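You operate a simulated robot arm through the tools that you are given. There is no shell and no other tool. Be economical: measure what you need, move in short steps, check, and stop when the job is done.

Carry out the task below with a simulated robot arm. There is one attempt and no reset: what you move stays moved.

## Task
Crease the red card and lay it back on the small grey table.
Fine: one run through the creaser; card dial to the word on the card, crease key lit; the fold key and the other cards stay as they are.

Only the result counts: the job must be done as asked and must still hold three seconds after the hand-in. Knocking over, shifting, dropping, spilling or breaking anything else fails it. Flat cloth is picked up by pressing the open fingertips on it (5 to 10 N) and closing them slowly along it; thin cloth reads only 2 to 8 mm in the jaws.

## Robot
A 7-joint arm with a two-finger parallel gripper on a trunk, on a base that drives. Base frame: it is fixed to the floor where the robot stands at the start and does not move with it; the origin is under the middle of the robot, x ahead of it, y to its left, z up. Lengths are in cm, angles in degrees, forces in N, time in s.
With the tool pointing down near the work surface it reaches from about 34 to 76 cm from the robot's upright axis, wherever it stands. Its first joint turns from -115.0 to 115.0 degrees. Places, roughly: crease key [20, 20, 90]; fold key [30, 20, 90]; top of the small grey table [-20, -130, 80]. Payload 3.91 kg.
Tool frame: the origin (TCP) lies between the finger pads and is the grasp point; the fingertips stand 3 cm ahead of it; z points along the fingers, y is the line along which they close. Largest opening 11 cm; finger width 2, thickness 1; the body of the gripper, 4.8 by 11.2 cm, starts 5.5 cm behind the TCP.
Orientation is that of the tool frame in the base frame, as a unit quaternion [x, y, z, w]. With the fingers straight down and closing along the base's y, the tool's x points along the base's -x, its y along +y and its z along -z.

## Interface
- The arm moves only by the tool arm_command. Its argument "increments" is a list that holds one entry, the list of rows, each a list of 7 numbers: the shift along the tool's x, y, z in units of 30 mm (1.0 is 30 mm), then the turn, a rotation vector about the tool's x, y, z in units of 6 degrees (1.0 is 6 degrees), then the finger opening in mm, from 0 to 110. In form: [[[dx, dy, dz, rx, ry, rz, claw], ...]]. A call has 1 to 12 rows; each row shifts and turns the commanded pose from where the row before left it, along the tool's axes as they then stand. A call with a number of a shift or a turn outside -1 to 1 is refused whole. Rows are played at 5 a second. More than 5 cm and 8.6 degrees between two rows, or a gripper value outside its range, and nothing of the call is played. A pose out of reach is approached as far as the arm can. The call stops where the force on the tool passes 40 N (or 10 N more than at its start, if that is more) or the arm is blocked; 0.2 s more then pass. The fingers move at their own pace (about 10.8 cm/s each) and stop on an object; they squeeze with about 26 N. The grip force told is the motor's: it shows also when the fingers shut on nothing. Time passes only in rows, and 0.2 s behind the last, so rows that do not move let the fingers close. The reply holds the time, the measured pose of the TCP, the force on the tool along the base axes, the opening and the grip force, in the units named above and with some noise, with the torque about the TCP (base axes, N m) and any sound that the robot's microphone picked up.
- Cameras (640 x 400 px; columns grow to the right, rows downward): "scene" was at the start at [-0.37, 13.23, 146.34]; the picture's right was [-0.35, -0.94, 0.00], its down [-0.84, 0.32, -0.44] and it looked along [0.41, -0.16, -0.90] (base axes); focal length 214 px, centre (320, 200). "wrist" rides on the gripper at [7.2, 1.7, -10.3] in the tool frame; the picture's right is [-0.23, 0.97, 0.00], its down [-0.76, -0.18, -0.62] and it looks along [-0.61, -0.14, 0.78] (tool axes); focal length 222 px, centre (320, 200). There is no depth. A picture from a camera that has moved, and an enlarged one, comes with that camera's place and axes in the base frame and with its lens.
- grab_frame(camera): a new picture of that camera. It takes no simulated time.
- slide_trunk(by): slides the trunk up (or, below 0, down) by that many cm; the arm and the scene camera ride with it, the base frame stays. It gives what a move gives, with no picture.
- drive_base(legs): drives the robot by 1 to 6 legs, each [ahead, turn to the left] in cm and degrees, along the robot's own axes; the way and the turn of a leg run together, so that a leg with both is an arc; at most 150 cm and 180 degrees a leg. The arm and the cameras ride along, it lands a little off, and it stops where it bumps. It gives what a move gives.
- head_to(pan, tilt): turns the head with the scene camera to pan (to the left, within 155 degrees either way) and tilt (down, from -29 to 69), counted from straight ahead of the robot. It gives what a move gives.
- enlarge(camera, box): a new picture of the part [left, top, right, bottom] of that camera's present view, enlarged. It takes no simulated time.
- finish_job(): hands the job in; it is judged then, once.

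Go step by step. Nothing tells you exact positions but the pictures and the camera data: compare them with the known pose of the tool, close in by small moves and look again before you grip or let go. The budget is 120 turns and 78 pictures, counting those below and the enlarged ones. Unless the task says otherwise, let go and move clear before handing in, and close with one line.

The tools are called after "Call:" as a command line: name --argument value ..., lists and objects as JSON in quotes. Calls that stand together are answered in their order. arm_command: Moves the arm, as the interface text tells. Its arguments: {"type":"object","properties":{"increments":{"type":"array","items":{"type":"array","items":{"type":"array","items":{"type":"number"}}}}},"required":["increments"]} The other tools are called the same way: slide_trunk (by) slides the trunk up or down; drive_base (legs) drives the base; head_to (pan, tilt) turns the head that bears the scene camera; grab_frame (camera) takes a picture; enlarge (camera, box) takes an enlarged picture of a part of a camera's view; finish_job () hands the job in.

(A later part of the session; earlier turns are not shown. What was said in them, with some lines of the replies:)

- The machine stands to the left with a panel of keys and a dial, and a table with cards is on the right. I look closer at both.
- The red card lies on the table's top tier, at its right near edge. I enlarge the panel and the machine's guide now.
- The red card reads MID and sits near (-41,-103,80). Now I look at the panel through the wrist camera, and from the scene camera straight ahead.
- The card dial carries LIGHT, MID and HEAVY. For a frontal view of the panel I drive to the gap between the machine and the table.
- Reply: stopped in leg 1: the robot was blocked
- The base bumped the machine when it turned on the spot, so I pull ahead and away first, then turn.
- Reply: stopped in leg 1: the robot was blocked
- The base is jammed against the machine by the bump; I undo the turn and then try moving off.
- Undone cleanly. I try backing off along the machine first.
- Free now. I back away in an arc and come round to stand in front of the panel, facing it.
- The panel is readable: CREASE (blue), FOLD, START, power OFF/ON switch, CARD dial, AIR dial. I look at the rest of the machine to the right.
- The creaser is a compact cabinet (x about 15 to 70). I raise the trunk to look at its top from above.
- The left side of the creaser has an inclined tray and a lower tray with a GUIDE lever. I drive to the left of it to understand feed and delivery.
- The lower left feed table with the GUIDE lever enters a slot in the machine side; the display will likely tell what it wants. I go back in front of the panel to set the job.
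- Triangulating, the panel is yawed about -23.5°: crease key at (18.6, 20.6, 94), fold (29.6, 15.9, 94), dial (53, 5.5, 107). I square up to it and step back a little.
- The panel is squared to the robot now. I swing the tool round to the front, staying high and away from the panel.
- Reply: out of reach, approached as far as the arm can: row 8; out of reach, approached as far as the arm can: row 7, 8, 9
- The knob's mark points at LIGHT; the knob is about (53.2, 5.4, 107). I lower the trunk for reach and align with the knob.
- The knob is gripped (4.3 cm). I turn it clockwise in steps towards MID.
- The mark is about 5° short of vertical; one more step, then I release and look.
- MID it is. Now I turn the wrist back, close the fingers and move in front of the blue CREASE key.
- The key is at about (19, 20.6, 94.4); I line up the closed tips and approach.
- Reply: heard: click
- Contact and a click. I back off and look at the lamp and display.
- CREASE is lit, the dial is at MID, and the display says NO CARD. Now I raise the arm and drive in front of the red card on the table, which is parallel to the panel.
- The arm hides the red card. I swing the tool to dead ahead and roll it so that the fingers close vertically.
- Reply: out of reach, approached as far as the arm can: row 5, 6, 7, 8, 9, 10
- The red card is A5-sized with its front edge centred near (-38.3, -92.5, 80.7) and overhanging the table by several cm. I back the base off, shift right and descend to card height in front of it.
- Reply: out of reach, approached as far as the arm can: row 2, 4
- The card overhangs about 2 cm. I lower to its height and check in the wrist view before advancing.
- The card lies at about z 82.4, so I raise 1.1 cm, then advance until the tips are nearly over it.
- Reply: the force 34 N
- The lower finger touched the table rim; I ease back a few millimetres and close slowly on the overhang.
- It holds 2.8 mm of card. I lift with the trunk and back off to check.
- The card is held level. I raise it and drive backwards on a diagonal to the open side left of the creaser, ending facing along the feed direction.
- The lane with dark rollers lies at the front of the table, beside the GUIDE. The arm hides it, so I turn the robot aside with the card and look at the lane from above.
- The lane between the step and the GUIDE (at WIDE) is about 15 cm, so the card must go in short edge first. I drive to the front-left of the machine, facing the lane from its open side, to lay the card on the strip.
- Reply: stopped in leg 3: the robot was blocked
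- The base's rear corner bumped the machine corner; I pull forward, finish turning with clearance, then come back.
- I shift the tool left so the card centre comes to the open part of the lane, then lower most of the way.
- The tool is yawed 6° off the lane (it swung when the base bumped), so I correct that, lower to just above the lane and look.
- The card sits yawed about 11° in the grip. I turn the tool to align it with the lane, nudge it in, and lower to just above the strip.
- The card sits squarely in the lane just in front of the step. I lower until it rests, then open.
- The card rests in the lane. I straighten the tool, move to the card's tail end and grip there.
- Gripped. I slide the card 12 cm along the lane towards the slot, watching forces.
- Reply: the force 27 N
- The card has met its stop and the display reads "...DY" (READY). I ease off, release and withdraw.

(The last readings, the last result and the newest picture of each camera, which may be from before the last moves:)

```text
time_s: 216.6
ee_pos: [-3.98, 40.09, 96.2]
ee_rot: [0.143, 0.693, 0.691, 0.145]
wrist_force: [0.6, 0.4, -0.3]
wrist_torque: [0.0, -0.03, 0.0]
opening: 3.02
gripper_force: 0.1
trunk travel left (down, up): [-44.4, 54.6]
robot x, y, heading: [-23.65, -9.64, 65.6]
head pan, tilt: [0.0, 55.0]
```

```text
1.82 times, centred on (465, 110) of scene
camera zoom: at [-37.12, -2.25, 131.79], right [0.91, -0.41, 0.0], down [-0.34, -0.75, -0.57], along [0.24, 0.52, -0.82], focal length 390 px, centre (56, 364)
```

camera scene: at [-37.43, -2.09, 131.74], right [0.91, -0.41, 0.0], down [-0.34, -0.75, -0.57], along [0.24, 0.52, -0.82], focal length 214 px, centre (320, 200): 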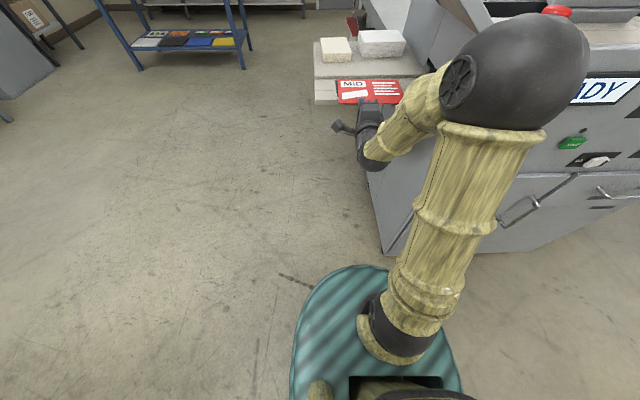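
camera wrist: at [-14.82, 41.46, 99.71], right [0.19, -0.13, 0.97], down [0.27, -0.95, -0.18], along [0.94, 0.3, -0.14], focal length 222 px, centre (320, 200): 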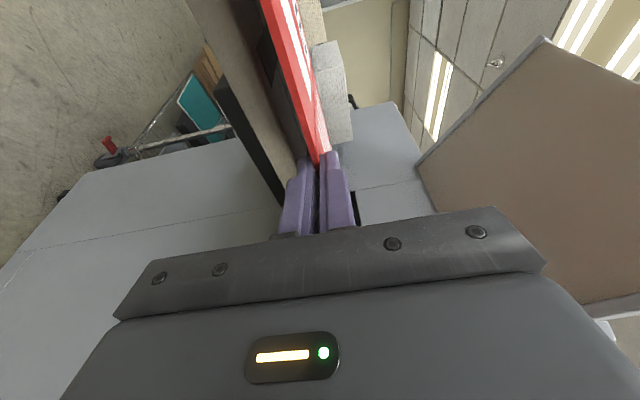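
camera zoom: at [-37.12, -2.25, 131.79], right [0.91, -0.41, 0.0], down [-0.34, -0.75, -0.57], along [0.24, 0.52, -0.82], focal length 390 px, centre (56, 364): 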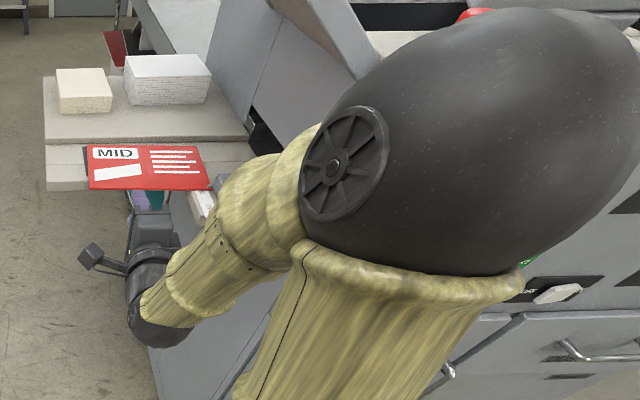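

The card stopped short of the slot, perhaps at the guide. I look closely at its leading corner.

Call:
enlarge --camera "scene" --box '[325, 55, 435, 125]'

```text
5.71 times, centred on (380, 90) of scene
camera zoom: at [-37.12, -2.25, 131.79], right [0.91, -0.41, 0.0], down [-0.34, -0.75, -0.57], along [0.24, 0.52, -0.82], focal length 1226 px, centre (-23, 829)
```

zoom: 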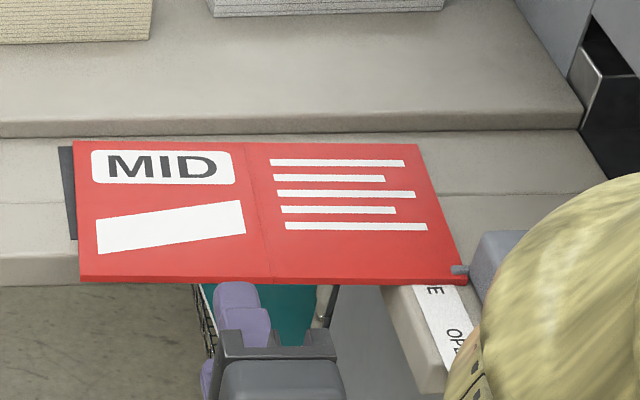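

The near leading corner catches the guide; there is about 0.8 cm of free play to the step. I regrip near the middle, back out slightly, and press the card gently against the step.

Call:
arm_command --increments '[[[-0.35, 0, 0, 0, 0, 0, 30], [-0.35, 0, 0, 0, 0, 0, 30], [0, 0.02, 0.6, 0, 0, 0, 30], [0, 0, 0.6, 0, 0, 0, 30], [0, 0, 0.57, 0, 0, 0, 30], [0, 0, 0, 0, 0, 0, 20], [0, 0, 0, 0, 0, 0, 12], [0, 0, 0, 0, 0, 0, 6], [0, 0, 0, 0, 0, 0, 0], [0, 0, 0, 0, 0, 0, 0]]]'

Call:
arm_command --increments '[[[0.25, 0.03, 0, 0, 0, 0, 0], [0.25, 0, 0, 0, 0, 0, 0], [0, 0, 0.08, 0, 0, 0, 0], [0, 0, 0.08, 0, 0, 0, 0], [0, 0, 0.08, 0, 0, 0, 0]]]'

```text
time_s: 218.8
ee_pos: [0.01, 44.1, 96.34]
ee_rot: [0.143, 0.692, 0.692, 0.144]
wrist_force: [-0.2, 0.1, -0.1]
wrist_torque: [-0.01, -0.01, -0.02]
opening: 0.3
gripper_force: 25.7
trunk travel left (down, up): [-44.4, 54.6]
robot x, y, heading: [-23.35, -9.88, 65.8]
head pan, tilt: [0.0, 55.0]
```

```text
time_s: 220.0
ee_pos: [-0.96, 45.44, 96.39]
ee_rot: [0.143, 0.692, 0.693, 0.144]
wrist_force: [0.0, 1.2, 0.5]
wrist_torque: [-0.01, 0.01, -0.01]
opening: 0.33
gripper_force: 25.7
trunk travel left (down, up): [-44.4, 54.6]
robot x, y, heading: [-23.55, -9.91, 65.6]
head pan, tilt: [0.0, 55.0]
```

Call:
arm_command --increments '[[[0, 0, 0.06, 0, 0, 0, 0], [0, 0, 0.06, 0, 0, 0, 0]]]'

Call:
enlarge --camera "scene" --box '[325, 55, 435, 125]'

```text
time_s: 220.6
ee_pos: [-0.84, 45.64, 96.29]
ee_rot: [0.142, 0.692, 0.692, 0.145]
wrist_force: [-2.0, -8.7, -0.8]
wrist_torque: [-0.17, 0.03, 0.53]
opening: 0.27
gripper_force: 25.7
trunk travel left (down, up): [-44.4, 54.6]
robot x, y, heading: [-23.7, -9.92, 65.5]
head pan, tilt: [0.0, 55.0]
```

```text
5.71 times, centred on (380, 90) of scene
camera zoom: at [-37.14, -2.35, 131.79], right [0.91, -0.41, 0.0], down [-0.34, -0.75, -0.57], along [0.24, 0.52, -0.82], focal length 1226 px, centre (-23, 829)
```

zoom: 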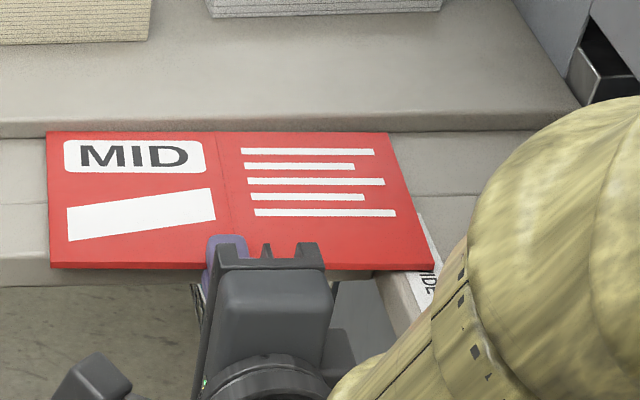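

The card is snug against the step. I ease 1 mm off and slide along the lane.

Call:
arm_command --increments '[[[0, 0, -0.06, 0, 0, 0, 0], [-0.3, 0, 0, 0, 0, 0, 0], [-0.3, 0, 0, 0, 0, 0, 0], [-0.3, 0, 0, 0, 0, 0, 0], [-0.3, 0, 0, 0, 0, 0, 0], [-0.3, 0, 0, 0, 0, 0, 0]]]'

```text
time_s: 222.0
ee_pos: [3.15, 43.76, 96.38]
ee_rot: [0.144, 0.693, 0.692, 0.144]
wrist_force: [-0.1, 0.1, -0.1]
wrist_torque: [0.0, -0.01, 0.0]
opening: 0.28
gripper_force: 25.8
trunk travel left (down, up): [-44.4, 54.6]
robot x, y, heading: [-23.45, -9.7, 65.7]
head pan, tilt: [0.0, 55.0]
```

It passed the guide without force. I regrip near the tail and continue.

Call:
arm_command --increments '[[[0, -0.03, 0, 0, 0, 0, 10], [0, 0, 0, 0, 0, 0, 30], [0, 0, -0.6, 0, 0, 0, 30], [0, 0, -0.6, 0, 0, 0, 30], [0.7, 0, 0, 0, 0, 0, 30], [0.7, 0, 0, 0, 0, 0, 30], [0.7, 0, 0, 0, 0, 0, 30], [0, 0, 0.6, 0, 0, 0, 30], [0, 0, 0.6, 0, 0, 0, 30], [0, 0, 0, 0, 0, 0, 15], [0, 0, 0, 0, 0, 0, 5], [0, 0, 0, 0, 0, 0, 0]]]'

Call:
arm_command --increments '[[[0, 0.03, 0, 0, 0, 0, 0], [-0.4, 0, 0, 0, 0, 0, 0], [-0.4, 0, 0, 0, 0, 0, 0], [-0.4, 0, 0, 0, 0, 0, 0], [-0.4, 0, 0, 0, 0, 0, 0]]]'

Call:
grab_frame --camera "scene"

```text
time_s: 224.6
ee_pos: [-2.49, 46.27, 96.26]
ee_rot: [0.143, 0.693, 0.692, 0.144]
wrist_force: [-0.2, 0.0, 0.2]
wrist_torque: [-0.04, 0.04, 0.01]
opening: 0.28
gripper_force: 26.2
trunk travel left (down, up): [-44.4, 54.6]
robot x, y, heading: [-23.48, -9.65, 65.8]
head pan, tilt: [0.0, 55.0]
```

```text
time_s: 225.8
ee_pos: [1.76, 44.33, 96.4]
ee_rot: [0.144, 0.693, 0.692, 0.145]
wrist_force: [1.2, 0.0, 0.1]
wrist_torque: [0.01, 0.02, 0.01]
opening: 0.28
gripper_force: 25.7
trunk travel left (down, up): [-44.4, 54.6]
robot x, y, heading: [-23.44, -9.9, 65.6]
head pan, tilt: [0.0, 55.0]
```

```text
11 pictures are left
camera scene: at [-37.11, -2.23, 131.79], right [0.91, -0.41, 0.0], down [-0.34, -0.75, -0.57], along [0.24, 0.52, -0.82], focal length 214 px, centre (320, 200)
```

scene: 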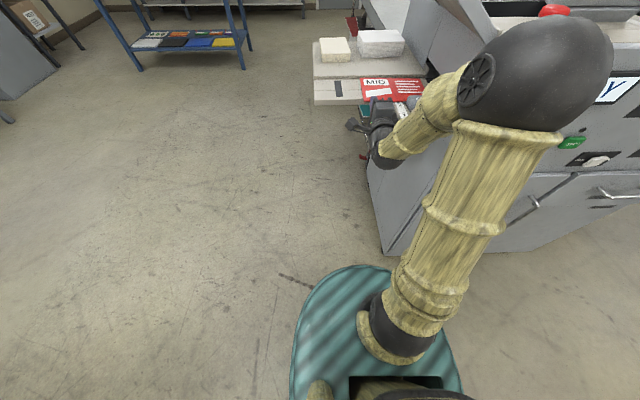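

Call:
arm_command --increments '[[[-0.25, 0, 0, 0, 0, 0, 0], [-0.2, 0, 0, 0, 0, 0, 0], [0, 0, 0, 0, 0, 0, 0]]]'

Call:
enlarge --camera "scene" --box '[345, 45, 455, 115]'

```text
time_s: 226.6
ee_pos: [2.98, 43.83, 96.28]
ee_rot: [0.143, 0.693, 0.692, 0.144]
wrist_force: [0.3, 2.2, -0.6]
wrist_torque: [-0.04, 0.02, 0.42]
opening: 0.27
gripper_force: 25.9
trunk travel left (down, up): [-44.4, 54.6]
robot x, y, heading: [-23.62, -9.36, 65.8]
head pan, tilt: [0.0, 55.0]
```

```text
5.71 times, centred on (400, 80) of scene
camera zoom: at [-37.11, -2.2, 131.78], right [0.91, -0.41, 0.0], down [-0.34, -0.75, -0.57], along [0.24, 0.52, -0.82], focal length 1226 px, centre (-137, 886)
```

zoom: 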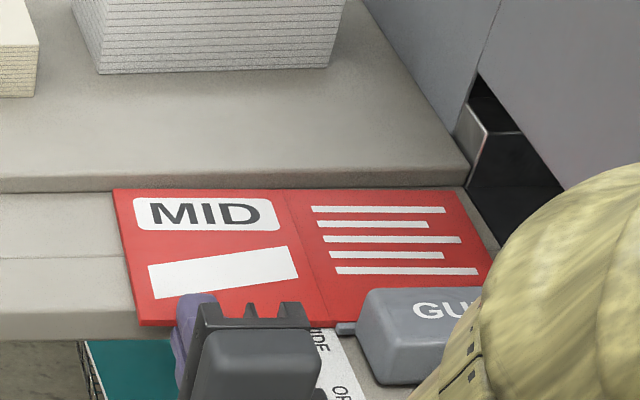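

The card's leading edge is at the slot mouth beside the guide. I release, withdraw, and drive over to the START key.

Call:
arm_command --increments '[[[0, -0.03, 0, 0, 0, 0, 10], [0, 0, 0, 0, 0, 0, 30], [0, 0, -0.6, 0, 0, 0, 30], [0, 0, -0.7, 0, 0, 0, 30], [0, 0, -0.7, 0, 0, 0, 30]]]'

Call:
drive_base --legs '[[-20, 0], [0, -89], [46, 0], [0, 89.5]]'

Call:
grab_frame --camera "scene"

```text
time_s: 227.8
ee_pos: [0.65, 38.22, 96.51]
ee_rot: [0.143, 0.692, 0.692, 0.145]
wrist_force: [-0.5, 0.9, -0.6]
wrist_torque: [-0.04, -0.02, -0.02]
opening: 2.99
gripper_force: 0.0
trunk travel left (down, up): [-44.4, 54.6]
robot x, y, heading: [-23.26, -9.79, 65.8]
head pan, tilt: [0.0, 55.0]
```

```text
time_s: 243.4
ee_pos: [31.82, 4.38, 96.3]
ee_rot: [0.118, 0.697, 0.697, 0.119]
wrist_force: [0.5, 1.3, -0.4]
wrist_torque: [0.03, 0.02, -0.01]
opening: 3.01
gripper_force: 0.0
trunk travel left (down, up): [-44.4, 54.6]
robot x, y, heading: [10.98, -45.21, 69.6]
head pan, tilt: [0.0, 55.0]
```

```text
9 pictures are left
camera scene: at [-3.05, -38.83, 131.79], right [0.94, -0.35, 0.0], down [-0.28, -0.77, -0.57], along [0.2, 0.54, -0.82], focal length 214 px, centre (320, 200)
```

scene: 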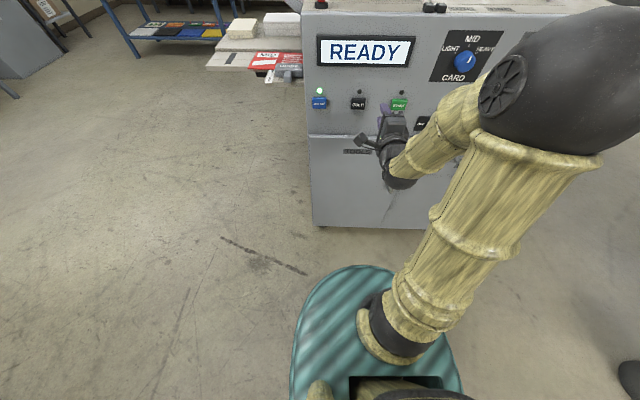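

READY is shown. I close the fingers and line up with the green START key at (41.3, 11.1, 94.5).

Call:
arm_command --increments '[[[0, 0, 0, 0, -0.7, 0, 10], [-0.5, -0.15, 0, 0, 0, 0, 0], [-0.5, -0.15, 0, 0, 0, 0, 0], [-0.5, -0.15, 0, 0, 0, 0, 0], [-0.47, -0.15, 0, 0, 0, 0, 0], [0, 0, 0.6, 0, 0, 0, 0], [0, 0, 0.6, 0, 0, 0, 0]]]'

Call:
grab_frame --camera "wrist"

```text
time_s: 245.0
ee_pos: [38.62, 5.21, 94.61]
ee_rot: [0.143, 0.693, 0.692, 0.144]
wrist_force: [-0.6, -0.8, 0.0]
wrist_torque: [0.03, 0.02, -0.03]
opening: 0.0
gripper_force: 26.5
trunk travel left (down, up): [-44.4, 54.6]
robot x, y, heading: [11.23, -45.41, 69.6]
head pan, tilt: [0.0, 55.0]
```

```text
8 pictures are left
camera wrist: at [27.85, -1.29, 96.24], right [0.21, -0.09, 0.97], down [0.45, -0.88, -0.18], along [0.87, 0.48, -0.14], focal length 222 px, centre (320, 200)
```

wrist: 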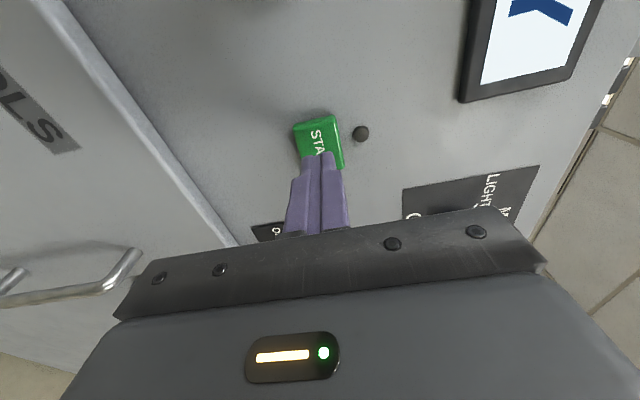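

Call:
arm_command --increments '[[[0, 0, 0.3, 0, 0, 0, 0], [0, 0, 0.3, 0, 0, 0, 0], [0, 0, 0.12, 0, 0, 0, 0], [0, 0, 0.12, 0, 0, 0, 0], [0, 0, 0.12, 0, 0, 0, 0]]]'

```text
time_s: 246.2
ee_pos: [39.78, 7.83, 94.54]
ee_rot: [0.143, 0.692, 0.692, 0.145]
wrist_force: [-0.7, -0.7, -0.3]
wrist_torque: [0.0, -0.04, 0.02]
opening: 0.0
gripper_force: 26.4
trunk travel left (down, up): [-44.4, 54.6]
robot x, y, heading: [11.15, -45.46, 69.7]
head pan, tilt: [0.0, 55.0]
```

Call:
arm_command --increments '[[[0, 0, 0.1, 0, 0, 0, 0], [0, 0, 0.1, 0, 0, 0, 0]]]'

```text
time_s: 246.8
ee_pos: [39.98, 8.3, 94.59]
ee_rot: [0.144, 0.693, 0.692, 0.144]
wrist_force: [-5.1, -11.8, -3.3]
wrist_torque: [-0.13, -0.02, 0.18]
opening: 0.0
gripper_force: 25.7
trunk travel left (down, up): [-44.4, 54.6]
robot x, y, heading: [10.92, -45.65, 69.8]
head pan, tilt: [0.0, 55.0]
heard: click
```

Click heard. I withdraw and wait for the run.

Call:
arm_command --increments '[[[0, 0, -1, 0, 0, 0, 0], [0, 0, -1, 0, 0, 0, 0], [0, 0, -1, 0, 0, 0, 0], [0, 0, 0, 0, 0, 0, 0], [0, 0, 0, 0, 0, 0, 0], [0, 0, 0, 0, 0, 0, 0], [0, 0, 0, 0, 0, 0, 0], [0, 0, 0, 0, 0, 0, 0], [0, 0, 0, 0, 0, 0, 0], [0, 0, 0, 0, 0, 0, 0], [0, 0, 0, 0, 0, 0, 0], [0, 0, 0, 0, 0, 0, 0]]]'

Call:
grab_frame --camera "scene"

```text
time_s: 249.4
ee_pos: [36.85, 0.7, 94.83]
ee_rot: [0.143, 0.692, 0.692, 0.144]
wrist_force: [0.2, 1.1, 0.2]
wrist_torque: [0.03, -0.02, 0.02]
opening: 0.02
gripper_force: 25.8
out of reach, approached as far as the arm can: row 3
trunk travel left (down, up): [-44.4, 54.6]
robot x, y, heading: [11.01, -45.12, 69.7]
head pan, tilt: [0.0, 55.0]
```

```text
7 pictures are left
camera scene: at [-3.05, -38.84, 131.79], right [0.94, -0.35, 0.0], down [-0.28, -0.77, -0.57], along [0.2, 0.54, -0.82], focal length 214 px, centre (320, 200)
```

scene: 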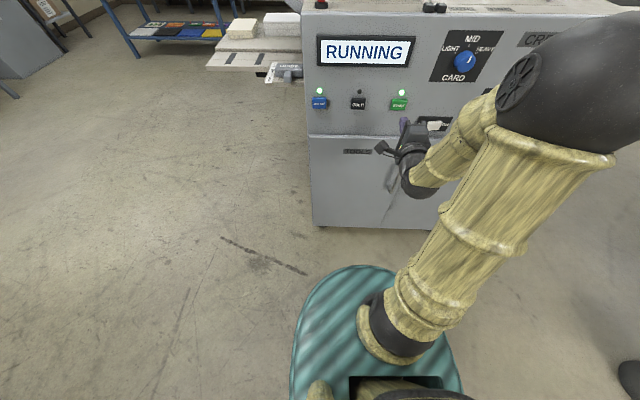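

The card went in and the display says RUNNING. I raise the camera for an overview while it runs.

Call:
slide_trunk --by 54

Call:
head_to --pan -3 --tilt 42

Call:
grab_frame --camera "scene"

```text
refused: 54 is not a number from -40 to 40
```

```text
time_s: 250.2
ee_pos: [36.79, 0.72, 94.78]
ee_rot: [0.143, 0.692, 0.693, 0.145]
wrist_force: [-0.1, -0.7, 0.4]
wrist_torque: [0.0, -0.03, 0.05]
opening: 0.0
gripper_force: 25.8
trunk travel left (down, up): [-44.4, 54.6]
robot x, y, heading: [11.25, -45.27, 69.6]
head pan, tilt: [-3.0, 42.0]
```

```text
6 pictures are left
camera scene: at [-2.24, -37.92, 133.56], right [0.92, -0.39, 0.0], down [-0.26, -0.62, -0.74], along [0.29, 0.68, -0.67], focal length 214 px, centre (320, 200)
```

scene: 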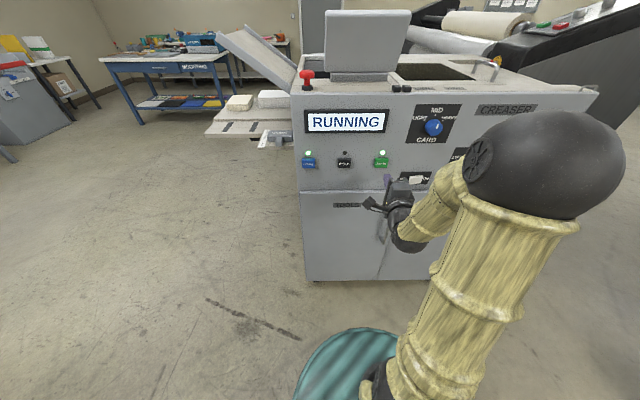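

Call:
slide_trunk --by 40

Call:
slide_trunk --by 12

Call:
head_to --pan -8 --tilt 48

Call:
arm_command --increments '[[[0, 0, 0, 0, 0, 0, 30], [0, 0, 0, 0, 0, 0, 30], [0, 0, 0, 0, 0, 0, 30], [0, 0, 0, 0, 0, 0, 30], [0, 0, 0, 0, 0, 0, 30], [0, 0, 0, 0, 0, 0, 30], [0, 0, 0, 0, 0, 0, 30], [0, 0, 0, 0, 0, 0, 30], [0, 0, 0, 0, 0, 0, 30], [0, 0, 0, 0, 0, 0, 30], [0, 0, 0, 0, 0, 0, 30], [0, 0, 0, 0, 0, 0, 30]]]'

Call:
grab_frame --camera "scene"

```text
time_s: 254.0
ee_pos: [36.88, 0.82, 134.92]
ee_rot: [0.143, 0.693, 0.692, 0.144]
wrist_force: [0.1, 0.1, -0.3]
wrist_torque: [-0.02, -0.02, 0.02]
opening: 0.0
gripper_force: 26.3
trunk travel left (down, up): [-84.4, 14.6]
robot x, y, heading: [10.74, -45.85, 69.5]
head pan, tilt: [-3.0, 42.0]
```

```text
time_s: 255.5
ee_pos: [36.92, 0.74, 146.85]
ee_rot: [0.143, 0.693, 0.692, 0.145]
wrist_force: [-0.3, -0.1, -0.2]
wrist_torque: [0.0, -0.02, -0.02]
opening: 0.0
gripper_force: 25.7
trunk travel left (down, up): [-96.4, 2.6]
robot x, y, heading: [11.11, -45.25, 69.7]
head pan, tilt: [-3.0, 42.0]
```

```text
time_s: 256.2
ee_pos: [36.81, 0.86, 146.83]
ee_rot: [0.143, 0.692, 0.692, 0.145]
wrist_force: [0.2, 0.3, 0.3]
wrist_torque: [-0.01, -0.03, 0.01]
opening: 0.01
gripper_force: 26.3
trunk travel left (down, up): [-96.4, 2.6]
robot x, y, heading: [10.88, -45.43, 69.7]
head pan, tilt: [-8.0, 48.0]
```

```text
time_s: 258.8
ee_pos: [36.91, 0.94, 146.78]
ee_rot: [0.144, 0.692, 0.692, 0.145]
wrist_force: [-0.8, -0.5, -0.2]
wrist_torque: [-0.01, 0.0, 0.02]
opening: 2.99
gripper_force: 0.0
trunk travel left (down, up): [-96.4, 2.6]
robot x, y, heading: [11.03, -45.61, 69.6]
head pan, tilt: [-8.0, 48.0]
```

```text
5 pictures are left
camera scene: at [-1.81, -38.65, 184.71], right [0.88, -0.47, 0.0], down [-0.35, -0.65, -0.67], along [0.32, 0.59, -0.74], focal length 214 px, centre (320, 200)
```

scene: 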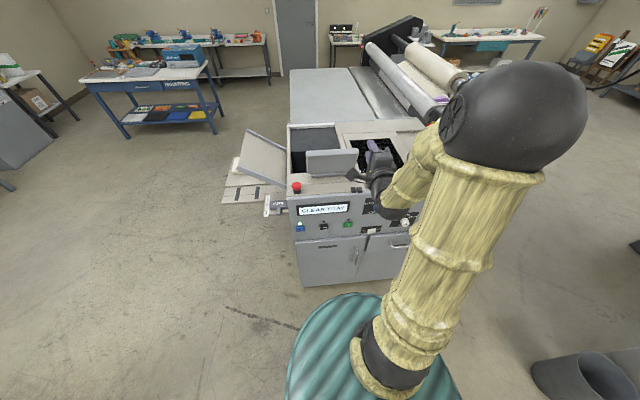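

The display says CLEAR TRAY, but the card is not visible from here; the pit behind the screen is hidden. I drive round to the left side again to look down into it.

Call:
drive_base --legs '[[0, -93], [-35, 0], [0, -46], [-115, 0], [0, 46]]'

Call:
head_to --pan 0 --tilt 42

```text
time_s: 279.4
ee_pos: [-18.07, 47.31, 146.84]
ee_rot: [0.603, 0.37, 0.369, 0.603]
wrist_force: [0.2, 0.8, 0.4]
wrist_torque: [0.0, -0.01, 0.05]
opening: 3.0
gripper_force: 0.1
trunk travel left (down, up): [-96.4, 2.6]
robot x, y, heading: [-62.46, 75.73, -23.9]
head pan, tilt: [-8.0, 48.0]
```

```text
time_s: 280.1
ee_pos: [-18.1, 47.3, 146.94]
ee_rot: [0.602, 0.37, 0.369, 0.604]
wrist_force: [-0.1, 0.0, 0.1]
wrist_torque: [0.04, 0.02, -0.02]
opening: 3.02
gripper_force: 0.0
trunk travel left (down, up): [-96.4, 2.6]
robot x, y, heading: [-62.74, 76.16, -23.9]
head pan, tilt: [0.0, 42.0]
```

Call:
drive_base --legs '[[18, 0]]'

Call:
head_to --pan -5 --tilt 45

Call:
enlarge --camera "scene" --box '[190, 60, 470, 240]'

```text
time_s: 281.8
ee_pos: [-1.45, 40.5, 146.96]
ee_rot: [0.602, 0.372, 0.371, 0.601]
wrist_force: [0.0, -0.6, -0.8]
wrist_torque: [-0.01, -0.02, -0.01]
opening: 3.01
gripper_force: 0.1
trunk travel left (down, up): [-96.4, 2.6]
robot x, y, heading: [-45.96, 69.04, -23.4]
head pan, tilt: [0.0, 42.0]
```

```text
time_s: 282.4
ee_pos: [-1.57, 40.38, 146.94]
ee_rot: [0.601, 0.373, 0.371, 0.602]
wrist_force: [-0.8, 0.2, 0.1]
wrist_torque: [0.01, 0.03, -0.01]
opening: 3.0
gripper_force: 0.0
trunk travel left (down, up): [-96.4, 2.6]
robot x, y, heading: [-46.34, 68.84, -23.4]
head pan, tilt: [-5.0, 45.0]
```

```text
2.22 times, centred on (330, 150) of scene
camera zoom: at [-38.67, 81.47, 185.13], right [-0.48, -0.88, 0.0], down [-0.62, 0.34, -0.71], along [0.62, -0.34, -0.71], focal length 477 px, centre (298, 311)
```

zoom: 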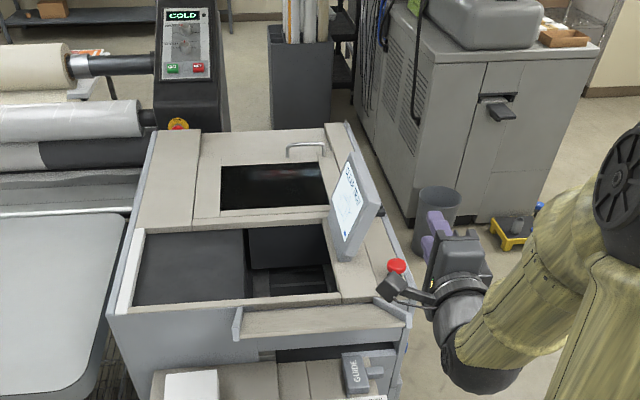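

The pit, chute and lane are empty, so the output tray must be at the machine's right end. I drive round to look there.

Call:
drive_base --legs '[[-20, 0], [0, -46], [120, 0], [0, 46], [88, 0]]'

Call:
head_to --pan 100 --tilt 45

Call:
grab_frame --camera "scene"

```text
time_s: 302.1
ee_pos: [106.05, -100.62, 146.78]
ee_rot: [0.601, 0.372, 0.37, 0.602]
wrist_force: [-0.2, -0.2, 0.0]
wrist_torque: [-0.01, 0.0, -0.01]
opening: 2.98
gripper_force: 0.0
trunk travel left (down, up): [-96.4, 2.6]
robot x, y, heading: [61.43, -72.15, -23.3]
head pan, tilt: [-5.0, 45.0]
```

```text
time_s: 303.9
ee_pos: [106.0, -100.67, 146.85]
ee_rot: [0.601, 0.371, 0.371, 0.602]
wrist_force: [-0.7, -0.4, -0.3]
wrist_torque: [0.0, 0.02, -0.04]
opening: 2.99
gripper_force: 0.0
trunk travel left (down, up): [-96.4, 2.6]
robot x, y, heading: [61.07, -71.98, -23.5]
head pan, tilt: [100.0, 45.0]
```

```text
3 pictures are left
camera scene: at [63.61, -47.91, 185.13], right [0.97, -0.23, 0.0], down [-0.16, -0.69, -0.71], along [0.16, 0.69, -0.71], focal length 214 px, centre (320, 200)
```

scene: 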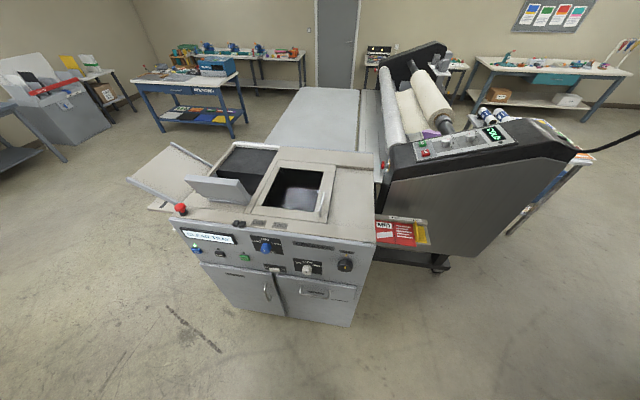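

There it is: the red card lies on the delivery tray at the right end. I enlarge it for precise measurement.

Call:
enlarge --camera "scene" --box '[355, 200, 455, 262]'

```text
6.40 times, centred on (405, 231) of scene
camera zoom: at [63.61, -47.91, 185.13], right [0.97, -0.23, 0.0], down [-0.16, -0.69, -0.71], along [0.16, 0.69, -0.71], focal length 1373 px, centre (-224, 2)
```

zoom: 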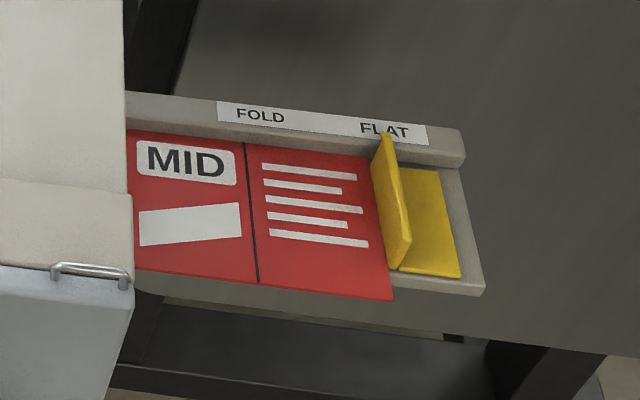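

The creased card lies on the tray with its near long edge overhanging about 2 cm, near (112.5, 1.1) at the crease, z about 95. I line up in front of its right half.

Call:
drive_base --legs '[[18, 0], [0, 93.2], [25, 0]]'

Call:
slide_trunk --by -40

Call:
slide_trunk --by -8

```text
time_s: 313.0
ee_pos: [110.46, -8.86, 146.9]
ee_rot: [0.135, 0.694, 0.694, 0.136]
wrist_force: [0.3, 0.0, -0.8]
wrist_torque: [0.01, 0.0, 0.03]
opening: 2.99
gripper_force: 0.1
trunk travel left (down, up): [-96.4, 2.6]
robot x, y, heading: [85.57, -55.9, 71.2]
head pan, tilt: [100.0, 45.0]
```

```text
time_s: 316.8
ee_pos: [110.34, -8.9, 106.85]
ee_rot: [0.136, 0.693, 0.694, 0.136]
wrist_force: [0.0, -1.0, 0.0]
wrist_torque: [-0.03, -0.01, -0.06]
opening: 3.02
gripper_force: 0.0
trunk travel left (down, up): [-56.4, 42.6]
robot x, y, heading: [85.5, -55.81, 70.7]
head pan, tilt: [100.0, 45.0]
```

```text
time_s: 318.0
ee_pos: [110.37, -8.8, 98.97]
ee_rot: [0.135, 0.695, 0.693, 0.136]
wrist_force: [-0.8, -0.1, 0.4]
wrist_torque: [0.01, 0.0, 0.02]
opening: 3.01
gripper_force: 0.0
trunk travel left (down, up): [-48.4, 50.6]
robot x, y, heading: [85.67, -55.37, 71.0]
head pan, tilt: [100.0, 45.0]
```

Call:
arm_command --increments '[[[-0.6, 0, 0, 0, -0.2, 0, 50], [-0.6, 0, 0, 0, 0, 0, 50], [0, 0, 0.6, 0, 0, 0, 50], [0, 0, 0.6, 0, 0, 0, 50]]]'

Call:
grab_frame --camera "wrist"

```text
time_s: 319.0
ee_pos: [115.24, -6.85, 98.78]
ee_rot: [0.142, 0.693, 0.692, 0.144]
wrist_force: [0.6, 0.3, 0.0]
wrist_torque: [0.0, 0.01, 0.0]
opening: 5.02
gripper_force: 0.1
trunk travel left (down, up): [-48.4, 50.6]
robot x, y, heading: [85.46, -55.62, 70.7]
head pan, tilt: [100.0, 45.0]
```

```text
1 pictures are left
camera wrist: at [104.46, -13.52, 100.43], right [0.21, -0.09, 0.97], down [0.45, -0.87, -0.18], along [0.87, 0.48, -0.14], focal length 222 px, centre (320, 200)
```

wrist: 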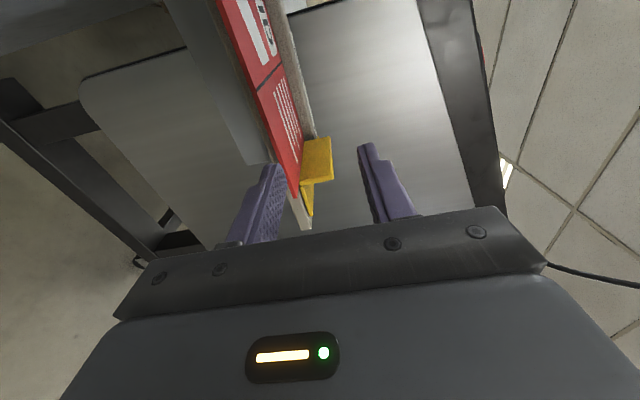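

The card is at z about 95.4. I lower, advance onto the overhang and close slowly.

Call:
arm_command --increments '[[[0, -0.55, 0, 0, 0, 0, 40], [0, -0.55, 0, 0, 0, 0, 40], [0, 0, 0.5, 0, 0, 0, 40], [0, 0, 0.5, 0, 0, 0, 40], [0, 0, 0.3, 0, 0, 0, 40], [0, 0, 0.15, 0, 0, 0, 40]]]'

Call:
arm_command --increments '[[[0, 0, 0, 0, 0, 0, 30], [0, 0, 0, 0, 0, 0, 22], [0, 0, 0, 0, 0, 0, 15], [0, 0, 0, 0, 0, 0, 10], [0, 0, 0, 0, 0, 0, 6], [0, 0, 0, 0, 0, 0, 3], [0, 0, 0, 0, 0, 0, 0], [0, 0, 0, 0, 0, 0, 0]]]'

```text
time_s: 320.4
ee_pos: [116.72, -3.02, 95.67]
ee_rot: [0.142, 0.693, 0.692, 0.144]
wrist_force: [0.6, 0.1, 0.3]
wrist_torque: [0.02, -0.02, -0.01]
opening: 4.02
gripper_force: 0.1
trunk travel left (down, up): [-48.4, 50.6]
robot x, y, heading: [85.99, -55.97, 70.9]
head pan, tilt: [100.0, 45.0]
```

```text
time_s: 322.2
ee_pos: [116.93, -2.98, 95.62]
ee_rot: [0.142, 0.692, 0.693, 0.144]
wrist_force: [0.8, -1.1, -0.2]
wrist_torque: [-0.05, -0.01, 0.03]
opening: 0.25
gripper_force: 25.7
trunk travel left (down, up): [-48.4, 50.6]
robot x, y, heading: [85.26, -55.75, 71.2]
head pan, tilt: [100.0, 45.0]
```

Gripped. I lift gently and watch the force.

Call:
arm_command --increments '[[[0, 0.15, 0, 0, 0, 0, 0], [0, 0.2, 0, 0, 0, 0, 0], [0, 0.3, 0, 0, 0, 0, 0], [0, 0.4, 0, 0, 0, 0, 0]]]'

```text
time_s: 323.2
ee_pos: [116.84, -2.96, 98.68]
ee_rot: [0.142, 0.692, 0.693, 0.143]
wrist_force: [-0.1, -1.2, -0.2]
wrist_torque: [-0.03, 0.0, 0.02]
opening: 0.27
gripper_force: 26.3
trunk travel left (down, up): [-48.4, 50.6]
robot x, y, heading: [85.34, -55.57, 70.9]
head pan, tilt: [100.0, 45.0]
```

The card is free. I raise it, back well away, and carry it in an arc to the small grey table.

Call:
drive_base --legs '[[-45, 0]]'

Call:
slide_trunk --by 35

Call:
drive_base --legs '[[0, 65.8]]'

```text
time_s: 326.2
ee_pos: [102.82, -44.21, 98.7]
ee_rot: [0.145, 0.692, 0.692, 0.146]
wrist_force: [-0.1, 0.1, -0.5]
wrist_torque: [-0.06, 0.0, -0.01]
opening: 0.28
gripper_force: 26.1
trunk travel left (down, up): [-48.4, 50.6]
robot x, y, heading: [71.51, -96.53, 70.7]
head pan, tilt: [100.0, 45.0]
```

```text
time_s: 329.6
ee_pos: [102.89, -44.05, 133.73]
ee_rot: [0.145, 0.692, 0.692, 0.146]
wrist_force: [0.3, -0.6, -0.6]
wrist_torque: [-0.04, -0.02, -0.01]
opening: 0.27
gripper_force: 25.8
trunk travel left (down, up): [-83.4, 15.6]
robot x, y, heading: [71.4, -96.79, 70.7]
head pan, tilt: [100.0, 45.0]
```

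```text
time_s: 334.1
ee_pos: [36.45, -46.36, 133.69]
ee_rot: [-0.255, 0.66, 0.66, -0.254]
wrist_force: [-0.3, -0.1, 0.8]
wrist_torque: [-0.04, -0.04, 0.03]
opening: 0.26
gripper_force: 26.0
trunk travel left (down, up): [-83.4, 15.6]
robot x, y, heading: [71.81, -96.59, 136.3]
head pan, tilt: [100.0, 45.0]
```

Call:
drive_base --legs '[[0, 1.7], [105, 0], [0, 113]]'

```text
time_s: 347.7
ee_pos: [-37.39, -81.21, 133.68]
ee_rot: [0.694, -0.132, -0.133, 0.695]
wrist_force: [-0.1, -0.9, -0.2]
wrist_torque: [0.06, 0.01, -0.01]
opening: 0.31
gripper_force: 25.5
trunk travel left (down, up): [-83.4, 15.6]
robot x, y, heading: [-8.05, -27.33, -107.2]
head pan, tilt: [100.0, 45.0]
```

Call:
arm_command --increments '[[[-0.3, 0, 0.5, 0, -0.28, 0, 0], [0, 0, 0.55, 0, 0, 0, 0], [0, 0, 0.55, 0, 0, 0, 0], [0, 0, 0.55, 0, 0, 0, 0], [0, 0, 0.55, 0, 0, 0, 0]]]'

Call:
slide_trunk --by -40

Call:
head_to --pan 0 --tilt 50

```text
time_s: 348.9
ee_pos: [-41.3, -88.41, 133.71]
ee_rot: [0.693, -0.143, -0.143, 0.692]
wrist_force: [-0.4, -0.7, -0.2]
wrist_torque: [0.05, -0.03, 0.03]
opening: 0.28
gripper_force: 26.6
trunk travel left (down, up): [-83.4, 15.6]
robot x, y, heading: [-7.92, -27.86, -107.3]
head pan, tilt: [100.0, 45.0]
```

```text
time_s: 352.8
ee_pos: [-41.37, -88.37, 93.77]
ee_rot: [0.692, -0.142, -0.143, 0.693]
wrist_force: [0.4, 0.1, -0.1]
wrist_torque: [0.04, -0.02, 0.06]
opening: 0.31
gripper_force: 26.1
trunk travel left (down, up): [-43.4, 55.6]
robot x, y, heading: [-7.78, -27.39, -107.3]
head pan, tilt: [100.0, 45.0]
```

```text
time_s: 354.5
ee_pos: [-41.31, -88.4, 93.71]
ee_rot: [0.693, -0.142, -0.144, 0.692]
wrist_force: [-0.5, 0.6, -0.1]
wrist_torque: [0.05, 0.01, -0.01]
opening: 0.26
gripper_force: 26.4
trunk travel left (down, up): [-43.4, 55.6]
robot x, y, heading: [-7.94, -27.56, -107.5]
head pan, tilt: [0.0, 50.0]
```

Call:
slide_trunk --by -8.5

Call:
enlarge --camera "scene" --box '[270, 40, 450, 152]'

```text
time_s: 355.7
ee_pos: [-41.3, -88.29, 85.19]
ee_rot: [0.693, -0.142, -0.144, 0.692]
wrist_force: [0.5, 0.5, -0.8]
wrist_torque: [0.04, -0.01, 0.0]
opening: 0.28
gripper_force: 25.6
trunk travel left (down, up): [-34.9, 64.1]
robot x, y, heading: [-7.3, -27.59, -107.2]
head pan, tilt: [0.0, 50.0]
```

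```text
3.56 times, centred on (360, 96) of scene
camera zoom: at [6.07, -33.67, 122.94], right [-0.95, 0.3, 0.0], down [0.23, 0.73, -0.64], along [-0.19, -0.61, -0.77], focal length 763 px, centre (178, 570)
```

zoom: 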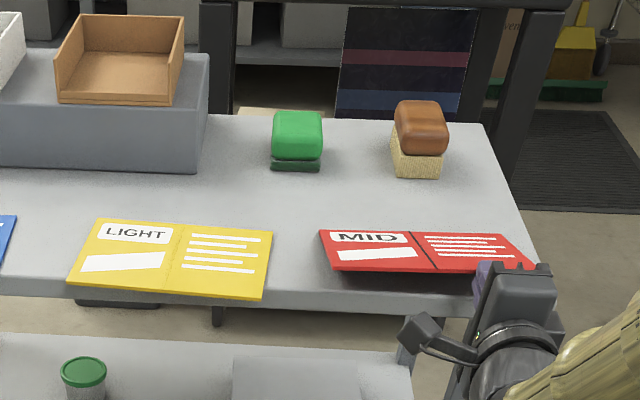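

The card hangs just above its old place, pitched slightly with the far edge lowest. I lower it till it lies on the table.

Call:
arm_command --increments '[[[0, -0.2, 0, 0, 0, 0, 0], [0, -0.2, 0, 0, 0, 0, 0], [0, -0.2, 0, 0, 0, 0, 0], [0, -0.12, 0, 0, 0, 0, 0], [0, 0, 0, 0, 0, 0, 0]]]'

```text
time_s: 356.9
ee_pos: [-41.37, -88.35, 82.95]
ee_rot: [0.693, -0.142, -0.143, 0.692]
wrist_force: [-0.8, 0.9, -0.4]
wrist_torque: [0.0, 0.01, 0.01]
opening: 0.28
gripper_force: 25.9
trunk travel left (down, up): [-34.9, 64.1]
robot x, y, heading: [-7.54, -27.61, -107.7]
head pan, tilt: [0.0, 50.0]
```

Call:
arm_command --increments '[[[0, -0.1, 0, 0, 0, 0, 0], [0, -0.06, 0, 0, 0, 0, 0], [0, 0, 0, 0, 0, 0, 0]]]'

```text
time_s: 357.7
ee_pos: [-41.36, -88.26, 82.63]
ee_rot: [0.693, -0.141, -0.143, 0.692]
wrist_force: [-0.3, 0.5, 0.2]
wrist_torque: [-0.03, 0.0, 0.02]
opening: 0.3
gripper_force: 25.8
trunk travel left (down, up): [-34.9, 64.1]
robot x, y, heading: [-8.29, -27.58, -107.1]
head pan, tilt: [0.0, 50.0]
```

Call:
arm_command --increments '[[[0, -0.06, 0, 0, 0, 0, 0], [0, -0.05, 0, 0, 0, 0, 0], [0, 0, 0, 0, 0, 0, 0]]]'

```text
time_s: 358.5
ee_pos: [-41.35, -88.37, 82.2]
ee_rot: [0.693, -0.143, -0.143, 0.692]
wrist_force: [0.1, -0.1, 1.2]
wrist_torque: [0.02, -0.03, -0.03]
opening: 0.28
gripper_force: 26.2
trunk travel left (down, up): [-34.9, 64.1]
robot x, y, heading: [-7.7, -27.47, -107.3]
head pan, tilt: [0.0, 50.0]
```

The card is at table height. I open slowly and withdraw straight back.

Call:
arm_command --increments '[[[0, 0, 0, 0, 0, 0, 5], [0, 0, 0, 0, 0, 0, 10], [0, 0, 0, 0, 0, 0, 20], [0, 0, 0, 0, 0, 0, 30], [0, 0, 0, 0, 0, 0, 30], [0, 0, -0.3, 0, 0, 0, 30], [0, 0, -0.5, 0, 0, 0, 30], [0, 0, -0.7, 0, 0, 0, 30], [0, 0, -0.7, 0, 0, 0, 30]]]'

Call:
drive_base --legs '[[-5, 0]]'

```text
time_s: 360.5
ee_pos: [-38.76, -82.41, 82.32]
ee_rot: [0.693, -0.143, -0.144, 0.692]
wrist_force: [-0.1, 0.3, -0.8]
wrist_torque: [0.0, 0.01, 0.01]
opening: 3.02
gripper_force: 0.0
trunk travel left (down, up): [-34.9, 64.1]
robot x, y, heading: [-7.68, -27.65, -107.1]
head pan, tilt: [0.0, 50.0]
```

```text
time_s: 361.5
ee_pos: [-37.2, -77.48, 82.25]
ee_rot: [0.692, -0.142, -0.143, 0.693]
wrist_force: [-0.4, -0.6, -0.4]
wrist_torque: [0.02, 0.03, -0.01]
opening: 3.01
gripper_force: 0.0
trunk travel left (down, up): [-34.9, 64.1]
robot x, y, heading: [-6.34, -22.63, -107.2]
head pan, tilt: [0.0, 50.0]
```

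The card is released, the withdrawal met no force, and the gripper is clear; I have no pictures left, so I hand in now.

Call:
finish_job

```text
The job is handed in.
```

The red card went through the creaser once (dial at MID, CREASE lit, FOLD not touched) and I laid it back in its old place on the small grey table. I had no picture left to check it after release, but the fingers drew back without any force. On the way the base bumped the creaser twice, and a fingertip pressed the table edge at about 33 N; I saw no sign that either moved.
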